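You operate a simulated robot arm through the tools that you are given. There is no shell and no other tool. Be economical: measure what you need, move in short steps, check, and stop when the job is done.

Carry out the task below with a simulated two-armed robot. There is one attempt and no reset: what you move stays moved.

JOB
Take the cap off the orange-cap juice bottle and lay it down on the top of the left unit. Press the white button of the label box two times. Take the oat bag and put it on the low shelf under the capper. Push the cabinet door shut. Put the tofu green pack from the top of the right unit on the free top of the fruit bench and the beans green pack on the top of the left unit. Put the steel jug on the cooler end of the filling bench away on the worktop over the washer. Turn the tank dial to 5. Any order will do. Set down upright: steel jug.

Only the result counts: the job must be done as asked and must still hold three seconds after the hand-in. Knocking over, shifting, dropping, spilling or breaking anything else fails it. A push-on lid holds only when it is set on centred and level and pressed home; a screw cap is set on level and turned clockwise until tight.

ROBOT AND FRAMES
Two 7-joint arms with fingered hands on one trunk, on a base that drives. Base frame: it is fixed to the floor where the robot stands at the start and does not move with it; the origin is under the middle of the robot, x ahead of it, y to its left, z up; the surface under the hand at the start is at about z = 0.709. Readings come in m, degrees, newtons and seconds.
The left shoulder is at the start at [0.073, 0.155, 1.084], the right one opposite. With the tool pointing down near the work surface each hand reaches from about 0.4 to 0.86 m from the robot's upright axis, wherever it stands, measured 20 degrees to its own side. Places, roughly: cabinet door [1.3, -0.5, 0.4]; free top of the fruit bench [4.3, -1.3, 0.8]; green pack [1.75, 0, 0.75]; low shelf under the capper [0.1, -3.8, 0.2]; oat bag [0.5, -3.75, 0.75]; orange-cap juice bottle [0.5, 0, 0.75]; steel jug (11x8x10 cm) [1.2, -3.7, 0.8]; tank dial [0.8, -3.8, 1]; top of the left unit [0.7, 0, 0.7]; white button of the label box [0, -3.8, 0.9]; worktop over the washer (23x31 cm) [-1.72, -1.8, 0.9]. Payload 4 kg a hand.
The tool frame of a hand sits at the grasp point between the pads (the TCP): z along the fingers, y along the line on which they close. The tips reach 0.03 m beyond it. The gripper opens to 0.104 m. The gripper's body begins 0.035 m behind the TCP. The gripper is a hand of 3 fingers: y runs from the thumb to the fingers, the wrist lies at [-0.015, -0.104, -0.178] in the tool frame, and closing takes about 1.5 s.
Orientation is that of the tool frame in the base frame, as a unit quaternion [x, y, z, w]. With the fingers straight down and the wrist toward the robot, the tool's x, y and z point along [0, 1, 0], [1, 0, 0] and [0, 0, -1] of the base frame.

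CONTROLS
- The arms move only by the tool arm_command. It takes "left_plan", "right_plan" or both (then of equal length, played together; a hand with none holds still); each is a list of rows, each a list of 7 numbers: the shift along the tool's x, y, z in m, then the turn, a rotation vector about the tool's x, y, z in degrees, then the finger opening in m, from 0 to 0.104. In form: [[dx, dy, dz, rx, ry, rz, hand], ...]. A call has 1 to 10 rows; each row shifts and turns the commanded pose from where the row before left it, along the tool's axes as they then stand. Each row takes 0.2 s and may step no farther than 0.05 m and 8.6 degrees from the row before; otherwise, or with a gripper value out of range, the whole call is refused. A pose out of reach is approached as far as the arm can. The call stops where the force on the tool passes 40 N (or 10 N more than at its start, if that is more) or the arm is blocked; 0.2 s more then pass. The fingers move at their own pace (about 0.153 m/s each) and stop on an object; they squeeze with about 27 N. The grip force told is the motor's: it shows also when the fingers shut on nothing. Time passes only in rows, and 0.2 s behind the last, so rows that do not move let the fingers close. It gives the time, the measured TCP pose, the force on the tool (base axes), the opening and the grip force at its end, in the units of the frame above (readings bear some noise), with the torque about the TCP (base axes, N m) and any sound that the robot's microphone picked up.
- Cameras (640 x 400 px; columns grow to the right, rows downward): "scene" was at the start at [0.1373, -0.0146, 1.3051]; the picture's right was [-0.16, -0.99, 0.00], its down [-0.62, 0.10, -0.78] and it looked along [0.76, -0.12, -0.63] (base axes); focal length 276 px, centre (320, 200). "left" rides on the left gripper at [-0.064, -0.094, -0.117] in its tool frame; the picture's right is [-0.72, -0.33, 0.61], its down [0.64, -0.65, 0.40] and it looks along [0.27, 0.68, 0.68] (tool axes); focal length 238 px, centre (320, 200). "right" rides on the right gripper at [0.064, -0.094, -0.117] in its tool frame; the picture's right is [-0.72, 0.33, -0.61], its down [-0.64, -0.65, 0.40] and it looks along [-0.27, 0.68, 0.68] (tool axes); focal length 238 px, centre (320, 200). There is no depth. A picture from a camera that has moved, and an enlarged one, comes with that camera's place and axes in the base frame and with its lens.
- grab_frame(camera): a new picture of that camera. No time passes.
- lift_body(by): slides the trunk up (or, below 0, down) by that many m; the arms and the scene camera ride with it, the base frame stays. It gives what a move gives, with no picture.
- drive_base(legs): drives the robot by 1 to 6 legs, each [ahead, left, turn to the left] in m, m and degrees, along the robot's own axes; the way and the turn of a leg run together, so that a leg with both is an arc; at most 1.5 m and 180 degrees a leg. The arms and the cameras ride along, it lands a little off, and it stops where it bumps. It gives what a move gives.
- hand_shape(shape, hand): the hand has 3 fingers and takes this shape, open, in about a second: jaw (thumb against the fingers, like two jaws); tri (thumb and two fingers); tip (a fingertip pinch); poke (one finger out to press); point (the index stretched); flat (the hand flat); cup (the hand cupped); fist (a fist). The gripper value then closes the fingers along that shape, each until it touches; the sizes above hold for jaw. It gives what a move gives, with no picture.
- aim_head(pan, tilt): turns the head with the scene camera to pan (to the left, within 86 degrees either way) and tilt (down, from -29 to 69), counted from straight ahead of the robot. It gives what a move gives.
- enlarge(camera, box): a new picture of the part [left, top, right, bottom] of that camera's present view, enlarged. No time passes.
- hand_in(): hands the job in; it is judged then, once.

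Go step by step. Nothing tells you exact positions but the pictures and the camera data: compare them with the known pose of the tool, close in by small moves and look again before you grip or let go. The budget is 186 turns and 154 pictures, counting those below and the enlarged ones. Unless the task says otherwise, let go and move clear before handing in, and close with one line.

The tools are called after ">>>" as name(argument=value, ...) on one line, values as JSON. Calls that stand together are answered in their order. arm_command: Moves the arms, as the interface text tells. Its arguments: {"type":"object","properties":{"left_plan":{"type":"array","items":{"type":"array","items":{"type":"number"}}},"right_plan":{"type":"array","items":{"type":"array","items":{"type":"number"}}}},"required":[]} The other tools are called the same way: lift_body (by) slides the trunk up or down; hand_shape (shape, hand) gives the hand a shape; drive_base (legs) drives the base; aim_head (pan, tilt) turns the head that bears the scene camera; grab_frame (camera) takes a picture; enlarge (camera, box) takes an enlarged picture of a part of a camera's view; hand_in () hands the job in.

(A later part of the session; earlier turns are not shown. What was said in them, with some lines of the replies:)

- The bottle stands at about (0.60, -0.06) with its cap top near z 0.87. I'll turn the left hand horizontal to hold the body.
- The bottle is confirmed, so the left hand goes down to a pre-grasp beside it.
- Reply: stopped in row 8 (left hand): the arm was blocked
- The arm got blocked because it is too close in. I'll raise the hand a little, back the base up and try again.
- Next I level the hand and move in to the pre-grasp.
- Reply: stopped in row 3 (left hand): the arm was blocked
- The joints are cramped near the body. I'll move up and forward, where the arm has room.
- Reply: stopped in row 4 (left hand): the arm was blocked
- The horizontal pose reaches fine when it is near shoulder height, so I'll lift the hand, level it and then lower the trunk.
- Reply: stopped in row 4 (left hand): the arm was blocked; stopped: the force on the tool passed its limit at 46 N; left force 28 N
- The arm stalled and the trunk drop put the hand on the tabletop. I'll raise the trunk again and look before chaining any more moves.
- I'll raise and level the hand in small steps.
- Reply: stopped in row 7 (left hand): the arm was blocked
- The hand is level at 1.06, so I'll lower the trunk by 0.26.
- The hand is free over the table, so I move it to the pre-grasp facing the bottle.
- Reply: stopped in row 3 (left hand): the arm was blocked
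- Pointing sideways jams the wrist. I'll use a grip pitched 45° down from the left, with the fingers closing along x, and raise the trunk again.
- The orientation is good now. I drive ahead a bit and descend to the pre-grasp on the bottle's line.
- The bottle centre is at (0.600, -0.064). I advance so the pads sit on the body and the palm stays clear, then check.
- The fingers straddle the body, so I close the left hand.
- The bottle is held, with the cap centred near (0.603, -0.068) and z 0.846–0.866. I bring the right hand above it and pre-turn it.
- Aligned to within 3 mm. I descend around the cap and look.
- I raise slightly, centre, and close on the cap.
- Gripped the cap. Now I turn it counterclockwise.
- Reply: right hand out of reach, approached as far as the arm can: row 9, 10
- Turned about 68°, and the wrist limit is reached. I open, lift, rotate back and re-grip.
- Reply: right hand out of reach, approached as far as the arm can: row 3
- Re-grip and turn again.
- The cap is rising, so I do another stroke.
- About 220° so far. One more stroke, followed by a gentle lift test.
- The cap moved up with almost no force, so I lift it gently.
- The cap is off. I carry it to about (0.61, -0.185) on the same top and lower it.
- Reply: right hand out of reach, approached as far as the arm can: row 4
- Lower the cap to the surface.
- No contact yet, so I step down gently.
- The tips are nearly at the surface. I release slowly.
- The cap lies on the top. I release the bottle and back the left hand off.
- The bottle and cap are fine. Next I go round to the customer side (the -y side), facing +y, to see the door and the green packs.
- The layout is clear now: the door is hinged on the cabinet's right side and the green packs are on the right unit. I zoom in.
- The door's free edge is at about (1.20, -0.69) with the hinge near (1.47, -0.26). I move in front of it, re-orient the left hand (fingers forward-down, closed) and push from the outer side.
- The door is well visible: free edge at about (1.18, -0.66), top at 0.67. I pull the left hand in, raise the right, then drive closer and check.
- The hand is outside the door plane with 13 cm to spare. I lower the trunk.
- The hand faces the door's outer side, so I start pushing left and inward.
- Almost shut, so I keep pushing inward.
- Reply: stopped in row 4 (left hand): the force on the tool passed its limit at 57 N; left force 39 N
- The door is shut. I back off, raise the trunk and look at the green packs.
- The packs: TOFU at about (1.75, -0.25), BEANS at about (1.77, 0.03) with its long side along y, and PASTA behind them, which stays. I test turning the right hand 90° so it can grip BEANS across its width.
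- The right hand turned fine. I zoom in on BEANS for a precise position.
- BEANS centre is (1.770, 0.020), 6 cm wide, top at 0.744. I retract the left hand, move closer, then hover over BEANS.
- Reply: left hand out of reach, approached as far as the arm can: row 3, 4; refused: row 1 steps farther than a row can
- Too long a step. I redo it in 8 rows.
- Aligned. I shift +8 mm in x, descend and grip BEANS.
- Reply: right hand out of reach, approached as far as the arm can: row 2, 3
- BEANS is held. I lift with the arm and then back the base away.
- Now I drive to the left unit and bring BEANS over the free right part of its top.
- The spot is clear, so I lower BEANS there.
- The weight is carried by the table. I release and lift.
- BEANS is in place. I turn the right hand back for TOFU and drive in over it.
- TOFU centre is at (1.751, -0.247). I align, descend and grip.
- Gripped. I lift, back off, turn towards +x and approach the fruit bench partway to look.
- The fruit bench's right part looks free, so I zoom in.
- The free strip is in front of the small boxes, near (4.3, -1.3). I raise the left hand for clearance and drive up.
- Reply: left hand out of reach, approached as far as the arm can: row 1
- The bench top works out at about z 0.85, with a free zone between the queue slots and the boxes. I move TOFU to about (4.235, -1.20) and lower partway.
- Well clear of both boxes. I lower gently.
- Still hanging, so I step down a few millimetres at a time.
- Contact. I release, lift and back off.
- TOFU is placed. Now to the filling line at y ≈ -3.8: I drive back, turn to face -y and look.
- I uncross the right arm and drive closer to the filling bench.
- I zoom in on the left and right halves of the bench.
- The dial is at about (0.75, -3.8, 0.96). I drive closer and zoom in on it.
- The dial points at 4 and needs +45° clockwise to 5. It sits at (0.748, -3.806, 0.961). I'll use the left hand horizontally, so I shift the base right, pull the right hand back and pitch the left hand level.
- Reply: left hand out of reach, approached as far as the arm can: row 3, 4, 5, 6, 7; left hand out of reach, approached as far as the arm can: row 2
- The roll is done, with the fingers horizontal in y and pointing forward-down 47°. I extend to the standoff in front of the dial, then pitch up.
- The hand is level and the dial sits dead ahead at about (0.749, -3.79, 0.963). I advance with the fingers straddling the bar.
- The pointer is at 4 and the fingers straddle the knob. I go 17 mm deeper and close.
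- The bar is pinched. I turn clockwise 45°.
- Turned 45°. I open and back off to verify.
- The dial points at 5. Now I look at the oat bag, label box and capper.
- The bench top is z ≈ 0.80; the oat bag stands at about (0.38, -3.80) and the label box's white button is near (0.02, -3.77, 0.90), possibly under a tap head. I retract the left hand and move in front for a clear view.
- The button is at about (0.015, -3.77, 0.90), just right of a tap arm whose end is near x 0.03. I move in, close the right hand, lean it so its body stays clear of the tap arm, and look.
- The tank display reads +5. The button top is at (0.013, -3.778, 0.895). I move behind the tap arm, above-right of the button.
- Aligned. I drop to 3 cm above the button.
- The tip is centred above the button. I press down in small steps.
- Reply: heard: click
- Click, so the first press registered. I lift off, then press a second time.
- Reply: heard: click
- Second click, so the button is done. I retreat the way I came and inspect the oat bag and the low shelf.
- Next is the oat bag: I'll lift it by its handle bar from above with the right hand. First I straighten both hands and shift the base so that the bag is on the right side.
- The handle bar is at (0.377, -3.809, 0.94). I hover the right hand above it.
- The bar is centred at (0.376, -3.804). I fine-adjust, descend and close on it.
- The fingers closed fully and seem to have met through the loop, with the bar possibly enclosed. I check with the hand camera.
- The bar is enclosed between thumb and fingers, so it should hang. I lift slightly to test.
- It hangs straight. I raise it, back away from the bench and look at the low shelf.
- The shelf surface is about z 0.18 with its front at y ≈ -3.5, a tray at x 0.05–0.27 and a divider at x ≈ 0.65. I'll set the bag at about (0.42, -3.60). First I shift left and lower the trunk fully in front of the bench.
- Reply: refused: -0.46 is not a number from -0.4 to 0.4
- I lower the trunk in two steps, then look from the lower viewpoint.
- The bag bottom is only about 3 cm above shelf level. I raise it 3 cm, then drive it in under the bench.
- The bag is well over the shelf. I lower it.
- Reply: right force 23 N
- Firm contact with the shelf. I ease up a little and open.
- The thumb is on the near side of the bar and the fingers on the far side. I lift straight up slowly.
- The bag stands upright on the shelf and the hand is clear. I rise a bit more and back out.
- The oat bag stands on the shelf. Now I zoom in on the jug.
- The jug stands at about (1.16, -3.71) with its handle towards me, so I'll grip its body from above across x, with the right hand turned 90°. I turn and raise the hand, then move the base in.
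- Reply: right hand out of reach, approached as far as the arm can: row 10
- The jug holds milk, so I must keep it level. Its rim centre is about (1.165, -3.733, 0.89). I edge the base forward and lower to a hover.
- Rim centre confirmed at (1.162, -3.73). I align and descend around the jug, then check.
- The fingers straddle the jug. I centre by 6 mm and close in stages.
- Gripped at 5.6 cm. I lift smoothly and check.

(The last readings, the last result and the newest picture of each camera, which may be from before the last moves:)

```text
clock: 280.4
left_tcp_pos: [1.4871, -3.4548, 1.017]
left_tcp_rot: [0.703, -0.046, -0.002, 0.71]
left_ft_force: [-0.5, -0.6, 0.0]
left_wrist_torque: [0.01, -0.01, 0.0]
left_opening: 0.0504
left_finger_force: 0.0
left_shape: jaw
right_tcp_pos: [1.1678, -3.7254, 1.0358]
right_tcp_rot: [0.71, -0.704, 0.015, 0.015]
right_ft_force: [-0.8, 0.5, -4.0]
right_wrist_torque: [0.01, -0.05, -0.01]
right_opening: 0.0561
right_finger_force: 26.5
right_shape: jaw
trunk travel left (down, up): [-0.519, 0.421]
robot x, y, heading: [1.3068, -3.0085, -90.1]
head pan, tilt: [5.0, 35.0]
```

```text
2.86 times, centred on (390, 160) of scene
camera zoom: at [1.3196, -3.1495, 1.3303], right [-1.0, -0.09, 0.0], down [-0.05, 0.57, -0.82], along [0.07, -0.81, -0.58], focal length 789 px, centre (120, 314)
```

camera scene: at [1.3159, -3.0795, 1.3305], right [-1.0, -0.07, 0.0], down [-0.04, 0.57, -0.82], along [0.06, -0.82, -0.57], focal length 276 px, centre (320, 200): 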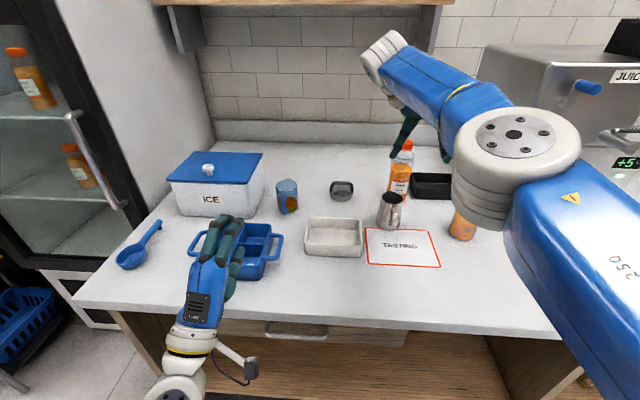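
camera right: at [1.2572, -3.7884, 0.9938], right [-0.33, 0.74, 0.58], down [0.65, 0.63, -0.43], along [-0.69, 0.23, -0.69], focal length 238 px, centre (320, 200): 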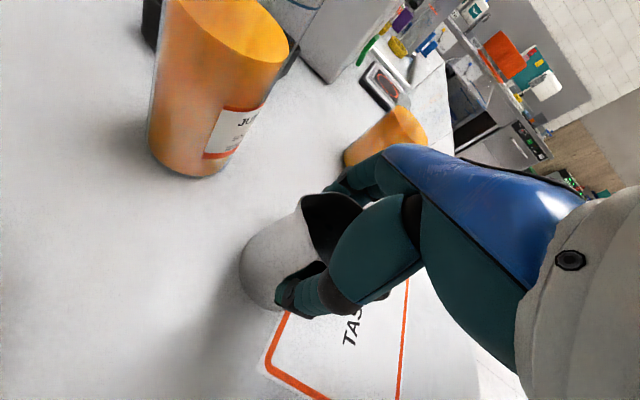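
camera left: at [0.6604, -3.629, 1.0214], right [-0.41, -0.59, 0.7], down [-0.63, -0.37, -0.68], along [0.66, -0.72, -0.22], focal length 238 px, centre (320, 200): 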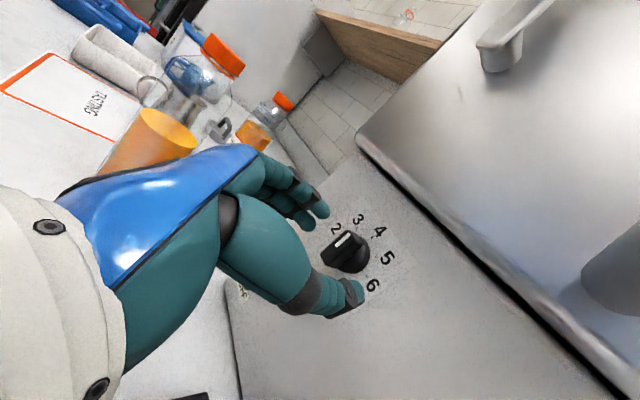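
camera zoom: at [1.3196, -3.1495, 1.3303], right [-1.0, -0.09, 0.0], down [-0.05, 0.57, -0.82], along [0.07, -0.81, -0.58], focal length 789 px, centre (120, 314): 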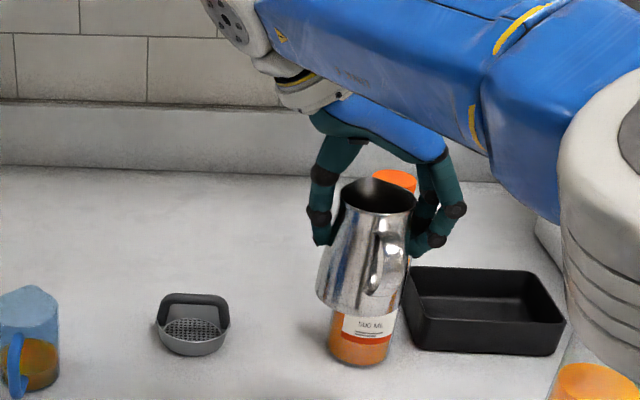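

The jug is level. I back off, turn towards -x and approach the washer area.

>>> drive_base(legs=[[-0.5, 0, 0], [0, 0, -90], [1.2, 0.0, 0]])

>>> aim_head(pan=-5, tilt=18)

>>> grab_frame(camera="scene")

```text
clock: 292.9
left_tcp_pos: [-0.3392, -2.7165, 1.0162]
left_tcp_rot: [-0.469, 0.525, 0.498, -0.506]
left_ft_force: [0.2, -0.1, -0.1]
left_wrist_torque: [0.02, -0.01, -0.02]
left_opening: 0.0506
left_finger_force: 0.0
left_shape: jaw
right_tcp_pos: [-0.6187, -2.4025, 1.0344]
right_tcp_rot: [-0.016, 1.0, -0.001, -0.021]
right_ft_force: [-0.5, 0.3, -3.2]
right_wrist_torque: [0.0, -0.01, -0.02]
right_opening: 0.0558
right_finger_force: 27.1
right_shape: jaw
trunk travel left (down, up): [-0.519, 0.421]
robot x, y, heading: [0.099, -2.5322, -178.8]
head pan, tilt: [5.0, 35.0]
```

```text
clock: 293.7
left_tcp_pos: [-0.3396, -2.7155, 1.0173]
left_tcp_rot: [-0.47, 0.524, 0.498, -0.507]
left_ft_force: [-0.6, 0.8, -0.6]
left_wrist_torque: [0.02, -0.01, -0.05]
left_opening: 0.0505
left_finger_force: 0.1
left_shape: jaw
right_tcp_pos: [-0.6185, -2.4023, 1.0358]
right_tcp_rot: [-0.016, 1.0, 0.0, -0.022]
right_ft_force: [-1.1, -0.5, -3.3]
right_wrist_torque: [-0.03, 0.02, -0.01]
right_opening: 0.056
right_finger_force: 26.5
right_shape: jaw
trunk travel left (down, up): [-0.519, 0.421]
robot x, y, heading: [0.1036, -2.5313, -179.0]
head pan, tilt: [-5.0, 18.0]
```

```text
38 pictures are left
camera scene: at [-0.0462, -2.5274, 1.3573], right [0.07, 1.0, 0.0], down [0.31, -0.02, -0.95], along [-0.95, 0.06, -0.31], focal length 276 px, centre (320, 200)
```

scene: 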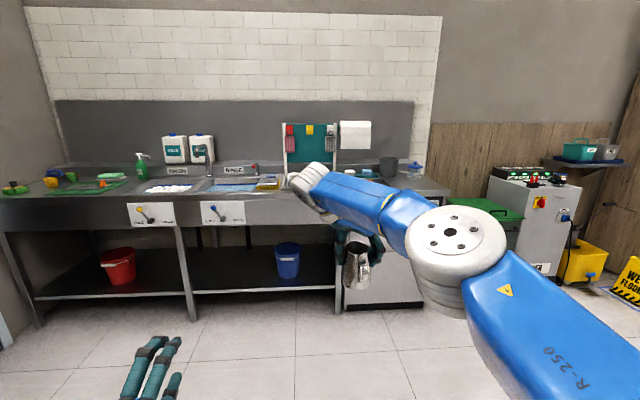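

I enlarge the right end of that bench.

>>> enlarge(camera="scene", box=[320, 130, 480, 230])

```text
4.00 times, centred on (400, 180) of scene
camera zoom: at [-0.0462, -2.5274, 1.3573], right [0.07, 1.0, 0.0], down [0.31, -0.02, -0.95], along [-0.95, 0.06, -0.31], focal length 1104 px, centre (0, 280)
```

zoom: 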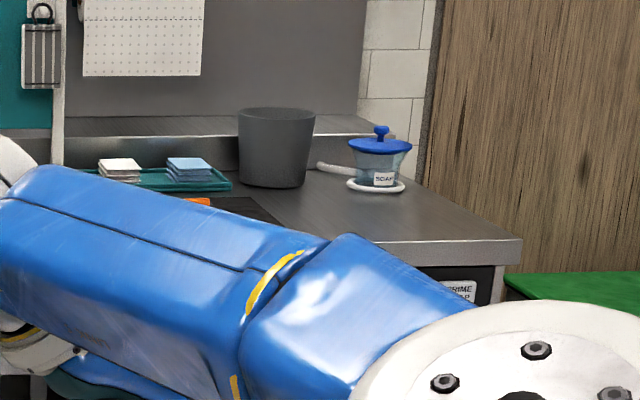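

The front right part of the worktop, centred at about (-1.72, -1.80), is free. I raise the jug a little and drive it over.

>>> arm_command(right_plan=[[0, 0, -0.02, 0, 0, 0, 0.03], [0, 0, -0.02, 0, 0, 0, 0.03], [0, 0, -0.02, 0, 0, 0, 0.03]])

>>> drive_base(legs=[[0, -0.6, -1], [1.05, 0, 0]])

>>> aim_head(pan=-15, tilt=35)

>>> grab_frame(camera="scene")

>>> grab_frame(camera="right")

```text
clock: 294.5
left_tcp_pos: [-0.3392, -2.7166, 1.0164]
left_tcp_rot: [-0.47, 0.523, 0.498, -0.507]
left_ft_force: [-1.1, 0.8, -0.2]
left_wrist_torque: [0.02, -0.02, -0.02]
left_opening: 0.0502
left_finger_force: 0.1
left_shape: jaw
right_tcp_pos: [-0.614, -2.4043, 1.0962]
right_tcp_rot: [-0.016, 1.0, 0.0, -0.023]
right_ft_force: [0.5, 0.6, -4.1]
right_wrist_torque: [0.02, 0.0, 0.03]
right_opening: 0.0556
right_finger_force: 26.7
right_shape: jaw
trunk travel left (down, up): [-0.519, 0.421]
robot x, y, heading: [0.1026, -2.5316, -178.9]
head pan, tilt: [-5.0, 18.0]
```

```text
clock: 302.9
left_tcp_pos: [-1.3909, -2.0717, 1.0171]
left_tcp_rot: [-0.46, 0.532, 0.506, -0.499]
left_ft_force: [-0.4, 0.3, -0.2]
left_wrist_torque: [-0.01, -0.01, -0.02]
left_opening: 0.0507
left_finger_force: 0.1
left_shape: jaw
right_tcp_pos: [-1.656, -1.7509, 1.0965]
right_tcp_rot: [0.001, 1.0, 0.0, -0.022]
right_ft_force: [-0.3, 0.4, -2.4]
right_wrist_torque: [0.01, 0.01, 0.01]
right_opening: 0.056
right_finger_force: 27.3
right_shape: jaw
trunk travel left (down, up): [-0.519, 0.421]
robot x, y, heading: [-0.9437, -1.9014, 179.1]
head pan, tilt: [-5.0, 18.0]
```

```text
clock: 303.7
left_tcp_pos: [-1.3895, -2.0723, 1.0185]
left_tcp_rot: [-0.46, 0.531, 0.507, -0.499]
left_ft_force: [0.7, -0.7, -0.6]
left_wrist_torque: [0.02, -0.01, 0.01]
left_opening: 0.0505
left_finger_force: 0.1
left_shape: jaw
right_tcp_pos: [-1.6555, -1.7502, 1.0975]
right_tcp_rot: [0.0, 1.0, 0.0, -0.022]
right_ft_force: [0.3, -0.2, -3.1]
right_wrist_torque: [0.02, -0.01, 0.0]
right_opening: 0.0559
right_finger_force: 27.3
right_shape: jaw
trunk travel left (down, up): [-0.519, 0.421]
robot x, y, heading: [-0.9412, -1.9017, 179.2]
head pan, tilt: [-15.0, 35.0]
```

```text
36 pictures are left
camera scene: at [-1.0836, -1.8788, 1.3304], right [0.27, 0.96, 0.0], down [0.55, -0.15, -0.82], along [-0.79, 0.22, -0.57], focal length 276 px, centre (320, 200)
```

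scene: 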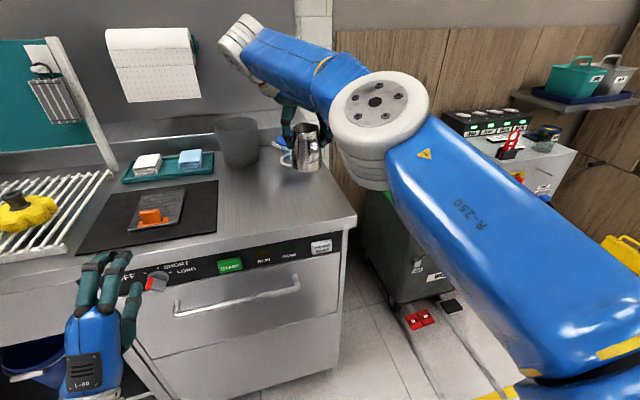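

```text
35 pictures are left
camera right: at [-1.7153, -1.8444, 1.2166], right [0.75, 0.32, 0.58], down [0.62, -0.65, -0.43], along [0.24, 0.68, -0.69], focal length 238 px, centre (320, 200)
```

right: 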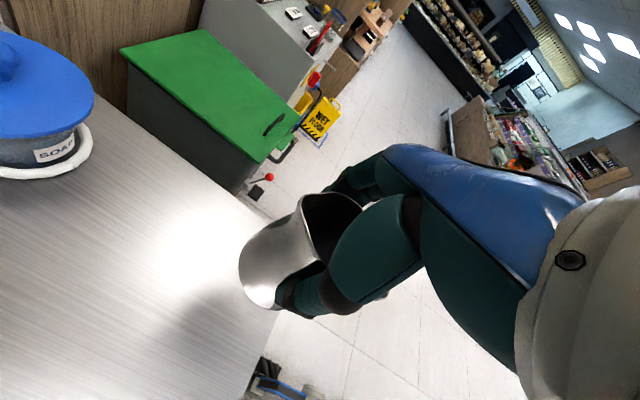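

Worktop height is about 0.885, and the free spot is centred near (-1.74, -1.79). I move over it and lower most of the way.

>>> arm_command(right_plan=[[0.02, -0.011, 0, 0, 0, 0, 0.03], [0.025, -0.014, 0, 0, 0, 0, 0.03], [0.025, -0.014, 0, 0, 0, 0, 0.03], [0, 0, 0.025, 0, 0, 0, 0.03], [0, 0, 0.03, 0, 0, 0, 0.03], [0, 0, 0.03, 0, 0, 0, 0.03], [0, 0, 0.02, 0, 0, 0, 0.03]])

>>> enlarge(camera="scene", box=[200, 90, 380, 240])

```text
clock: 305.3
left_tcp_pos: [-1.3897, -2.0721, 1.018]
left_tcp_rot: [-0.461, 0.531, 0.506, -0.499]
left_ft_force: [-0.4, -0.7, 0.8]
left_wrist_torque: [0.0, -0.02, 0.0]
left_opening: 0.0504
left_finger_force: 0.1
left_shape: jaw
right_tcp_pos: [-1.6613, -1.7666, 0.9874]
right_tcp_rot: [0.001, 1.0, 0.001, -0.022]
right_ft_force: [-0.1, 0.8, -3.7]
right_wrist_torque: [0.02, 0.01, 0.03]
right_opening: 0.0558
right_finger_force: 26.5
right_shape: jaw
right hand out of reach, approached as far as the arm can: row 1, 2, 3
trunk travel left (down, up): [-0.519, 0.421]
robot x, y, heading: [-0.9458, -1.9033, 179.3]
head pan, tilt: [-15.0, 35.0]
```

```text
2.67 times, centred on (290, 165) of scene
camera zoom: at [-1.0841, -1.8786, 1.3303], right [0.27, 0.96, 0.0], down [0.55, -0.15, -0.82], along [-0.79, 0.22, -0.58], focal length 736 px, centre (400, 293)
```

zoom: 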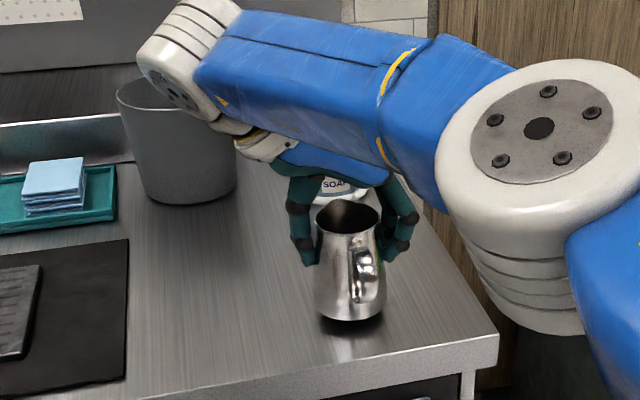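

The jug is too near the edge and the arm is at its reach limit. I nudge the base forward 8 cm, which keeps clear of everything at this height.

>>> drive_base(legs=[[0.08, 0.02, 0]])

>>> enlarge(camera="scene", box=[200, 90, 380, 240])

```text
clock: 306.4
left_tcp_pos: [-1.4655, -2.0856, 1.02]
left_tcp_rot: [-0.459, 0.532, 0.506, -0.5]
left_ft_force: [0.3, 0.3, 0.0]
left_wrist_torque: [-0.02, 0.02, 0.02]
left_opening: 0.0503
left_finger_force: 0.1
left_shape: jaw
right_tcp_pos: [-1.7378, -1.7788, 0.9881]
right_tcp_rot: [0.001, 1.0, -0.003, -0.023]
right_ft_force: [0.6, 0.7, -2.5]
right_wrist_torque: [0.01, 0.0, -0.03]
right_opening: 0.0559
right_finger_force: 26.9
right_shape: jaw
trunk travel left (down, up): [-0.519, 0.421]
robot x, y, heading: [-1.0184, -1.922, 179.2]
head pan, tilt: [-15.0, 35.0]
```

```text
2.67 times, centred on (290, 165) of scene
camera zoom: at [-1.159, -1.8893, 1.3304], right [0.27, 0.96, 0.0], down [0.55, -0.16, -0.82], along [-0.79, 0.22, -0.58], focal length 736 px, centre (400, 293)
```

zoom: 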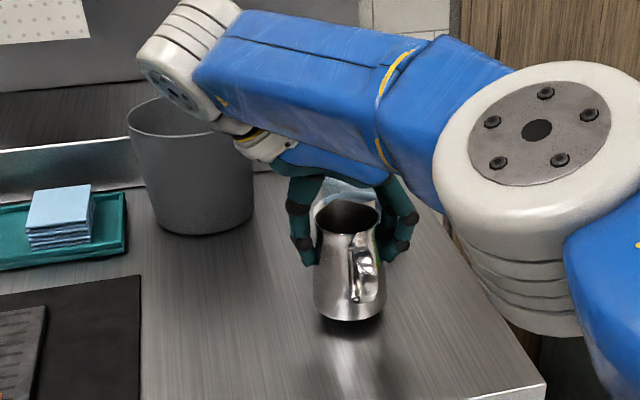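

Well placed. I lower gently to contact.

>>> arm_command(right_plan=[[0, 0, 0.01, 0, 0, 0, 0.03], [0, 0, 0.008, 0, 0, 0, 0.03], [0, 0, 0.003, 0, 0, 0, 0.03]])

>>> arm_command(right_plan=[[0, 0, 0.003, 0, 0, 0, 0.03], [0, 0, 0.002, 0, 0, 0, 0.03]])

```text
clock: 307.2
left_tcp_pos: [-1.4622, -2.0918, 1.0204]
left_tcp_rot: [-0.46, 0.53, 0.509, -0.499]
left_ft_force: [0.0, 0.2, -0.4]
left_wrist_torque: [0.03, 0.0, 0.05]
left_opening: 0.0505
left_finger_force: 0.1
left_shape: jaw
right_tcp_pos: [-1.7358, -1.7855, 0.9741]
right_tcp_rot: [0.002, 1.0, 0.002, -0.027]
right_ft_force: [-2.5, -2.8, 21.8]
right_wrist_torque: [-0.24, 0.02, 0.0]
right_opening: 0.0558
right_finger_force: 27.1
right_shape: jaw
trunk travel left (down, up): [-0.519, 0.421]
robot x, y, heading: [-1.0225, -1.923, 179.3]
head pan, tilt: [-15.0, 35.0]
```

```text
clock: 307.8
left_tcp_pos: [-1.4609, -2.0906, 1.0217]
left_tcp_rot: [-0.459, 0.53, 0.509, -0.5]
left_ft_force: [0.7, 0.2, -0.8]
left_wrist_torque: [0.01, 0.0, -0.02]
left_opening: 0.0505
left_finger_force: 0.2
left_shape: jaw
right_tcp_pos: [-1.7343, -1.7859, 0.9729]
right_tcp_rot: [0.002, 1.0, 0.002, -0.03]
right_ft_force: [-5.0, -3.2, 37.5]
right_wrist_torque: [-0.21, 0.13, 0.11]
right_opening: 0.0566
right_finger_force: 27.4
right_shape: jaw
trunk travel left (down, up): [-0.519, 0.421]
robot x, y, heading: [-1.0227, -1.9159, 179.4]
head pan, tilt: [-15.0, 35.0]
```

It's on the worktop. I relieve the pressing, then open slowly.

>>> arm_command(right_plan=[[0, 0, -0.005, 0, 0, 0, 0.03], [0, 0, -0.004, 0, 0, 0, 0.03]])

>>> enlarge(camera="scene", box=[230, 110, 350, 210])

```text
clock: 308.4
left_tcp_pos: [-1.4638, -2.0912, 1.0204]
left_tcp_rot: [-0.46, 0.53, 0.507, -0.5]
left_ft_force: [-0.2, -0.1, 0.1]
left_wrist_torque: [0.02, 0.0, -0.01]
left_opening: 0.0503
left_finger_force: 0.1
left_shape: jaw
right_tcp_pos: [-1.7356, -1.7859, 0.973]
right_tcp_rot: [0.001, 1.0, 0.001, -0.024]
right_ft_force: [-2.3, -0.8, 19.1]
right_wrist_torque: [-0.08, 0.04, 0.04]
right_opening: 0.0564
right_finger_force: 26.8
right_shape: jaw
trunk travel left (down, up): [-0.519, 0.421]
robot x, y, heading: [-1.0222, -1.9203, 179.1]
head pan, tilt: [-15.0, 35.0]
```

```text
4.00 times, centred on (290, 160) of scene
camera zoom: at [-1.1557, -1.8982, 1.3308], right [0.27, 0.96, 0.0], down [0.55, -0.15, -0.82], along [-0.79, 0.22, -0.57], focal length 1104 px, centre (440, 360)
```

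zoom: 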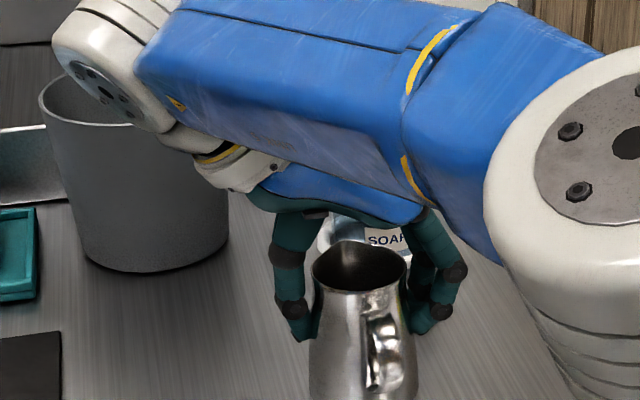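

Still a little load. I ease up a bit more, then open in stages and lift.

>>> arm_command(right_plan=[[0, 0, -0.003, 0, 0, 0, 0.03], [0, 0, -0.001, 0, 0, 0, 0.05], [0, 0, 0, 0, 0, 0, 0.06], [0, 0, 0, 0, 0, 0, 0.075], [0, 0, 0, 0, 0, 0, 0.09], [0, 0, 0, 0, 0, 0, 0.1], [0, 0, 0, 0, 0, 0, 0.103], [0, 0, 0, 0, 0, 0, 0.103]])

>>> enlarge(camera="scene", box=[220, 110, 380, 240])

```text
clock: 310.2
left_tcp_pos: [-1.4652, -2.0903, 1.0193]
left_tcp_rot: [-0.46, 0.531, 0.507, -0.499]
left_ft_force: [0.8, 1.4, 0.4]
left_wrist_torque: [0.0, -0.01, 0.01]
left_opening: 0.0505
left_finger_force: 0.0
left_shape: jaw
right_tcp_pos: [-1.7387, -1.7841, 0.9749]
right_tcp_rot: [0.001, 1.0, 0.0, -0.022]
right_ft_force: [0.3, -0.1, -0.4]
right_wrist_torque: [0.01, 0.01, 0.0]
right_opening: 0.1023
right_finger_force: 0.0
right_shape: jaw
trunk travel left (down, up): [-0.519, 0.421]
robot x, y, heading: [-1.0193, -1.9187, 179.4]
head pan, tilt: [-15.0, 35.0]
```

```text
3.08 times, centred on (300, 175) of scene
camera zoom: at [-1.1602, -1.8969, 1.3304], right [0.27, 0.96, 0.0], down [0.55, -0.15, -0.82], along [-0.79, 0.22, -0.58], focal length 849 px, centre (382, 277)
```

zoom: 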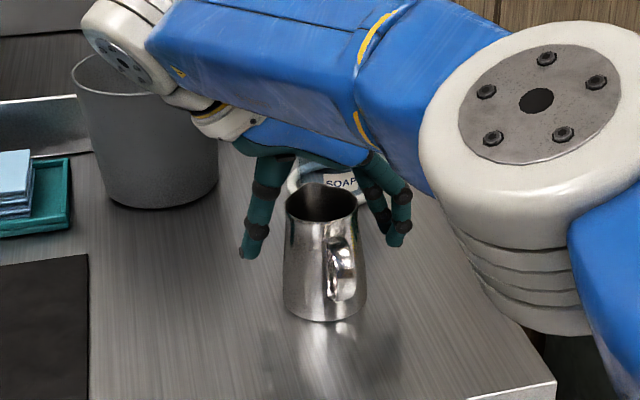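

The jug stands upright with the fingers clear on both sides. I lift straight up and back away.

>>> arm_command(right_plan=[[0, 0, -0.025, 0, 0, 0, 0.103], [0, 0, -0.03, 0, 0, 0, 0.103], [0, 0, -0.04, 0, 0, 0, 0.103], [0, 0, -0.045, 0, 0, 0, 0.103]])

>>> drive_base(legs=[[-0.6, 0, 0]])

>>> enlarge(camera="scene", box=[120, 60, 400, 240])

```text
clock: 311.2
left_tcp_pos: [-1.4624, -2.0901, 1.0181]
left_tcp_rot: [-0.46, 0.53, 0.507, -0.5]
left_ft_force: [0.4, 0.1, -0.2]
left_wrist_torque: [0.01, -0.01, 0.01]
left_opening: 0.0507
left_finger_force: 0.2
left_shape: jaw
right_tcp_pos: [-1.7262, -1.7836, 1.1188]
right_tcp_rot: [0.001, 1.0, 0.0, -0.022]
right_ft_force: [0.9, 0.1, -0.4]
right_wrist_torque: [0.04, 0.01, -0.02]
right_opening: 0.1027
right_finger_force: 0.2
right_shape: jaw
right hand out of reach, approached as far as the arm can: row 4
trunk travel left (down, up): [-0.519, 0.421]
robot x, y, heading: [-1.0251, -1.9201, 179.2]
head pan, tilt: [-15.0, 35.0]
```

```text
clock: 314.6
left_tcp_pos: [-0.8586, -2.0953, 1.0184]
left_tcp_rot: [-0.459, 0.532, 0.508, -0.498]
left_ft_force: [0.5, 0.3, -0.7]
left_wrist_torque: [-0.02, -0.01, -0.01]
left_opening: 0.0506
left_finger_force: 0.1
left_shape: jaw
right_tcp_pos: [-1.1188, -1.7881, 1.1153]
right_tcp_rot: [0.004, 1.0, 0.001, -0.022]
right_ft_force: [0.1, 0.0, -0.8]
right_wrist_torque: [-0.02, 0.0, 0.03]
right_opening: 0.1025
right_finger_force: 0.0
right_shape: jaw
trunk travel left (down, up): [-0.519, 0.421]
robot x, y, heading: [-0.4154, -1.9324, 178.9]
head pan, tilt: [-15.0, 35.0]
```

```text
2.22 times, centred on (260, 150) of scene
camera zoom: at [-0.553, -1.9051, 1.3303], right [0.28, 0.96, 0.0], down [0.55, -0.16, -0.82], along [-0.79, 0.23, -0.58], focal length 613 px, centre (453, 311)
```

zoom: 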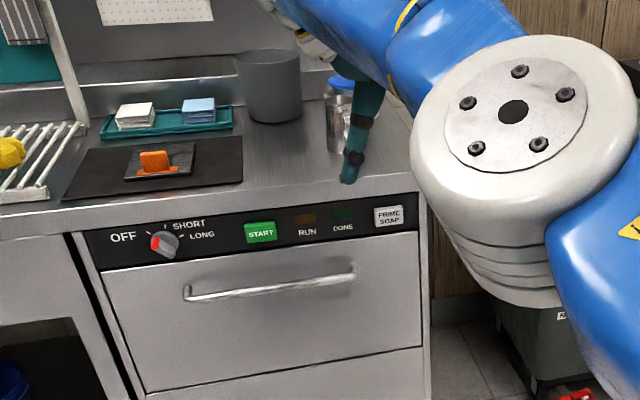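

The jug stands upright on the washer worktop, both hands are empty and clear, and I saw each other item complete after doing it. Handing in.

>>> hand_in()

```text
The job is handed in.
```

All the tasks are done and the job is handed in: cap off and on the left unit, button pressed twice (two clicks), oat bag on the low shelf, door shut, both packs moved, jug upright over the washer and dial at 5.
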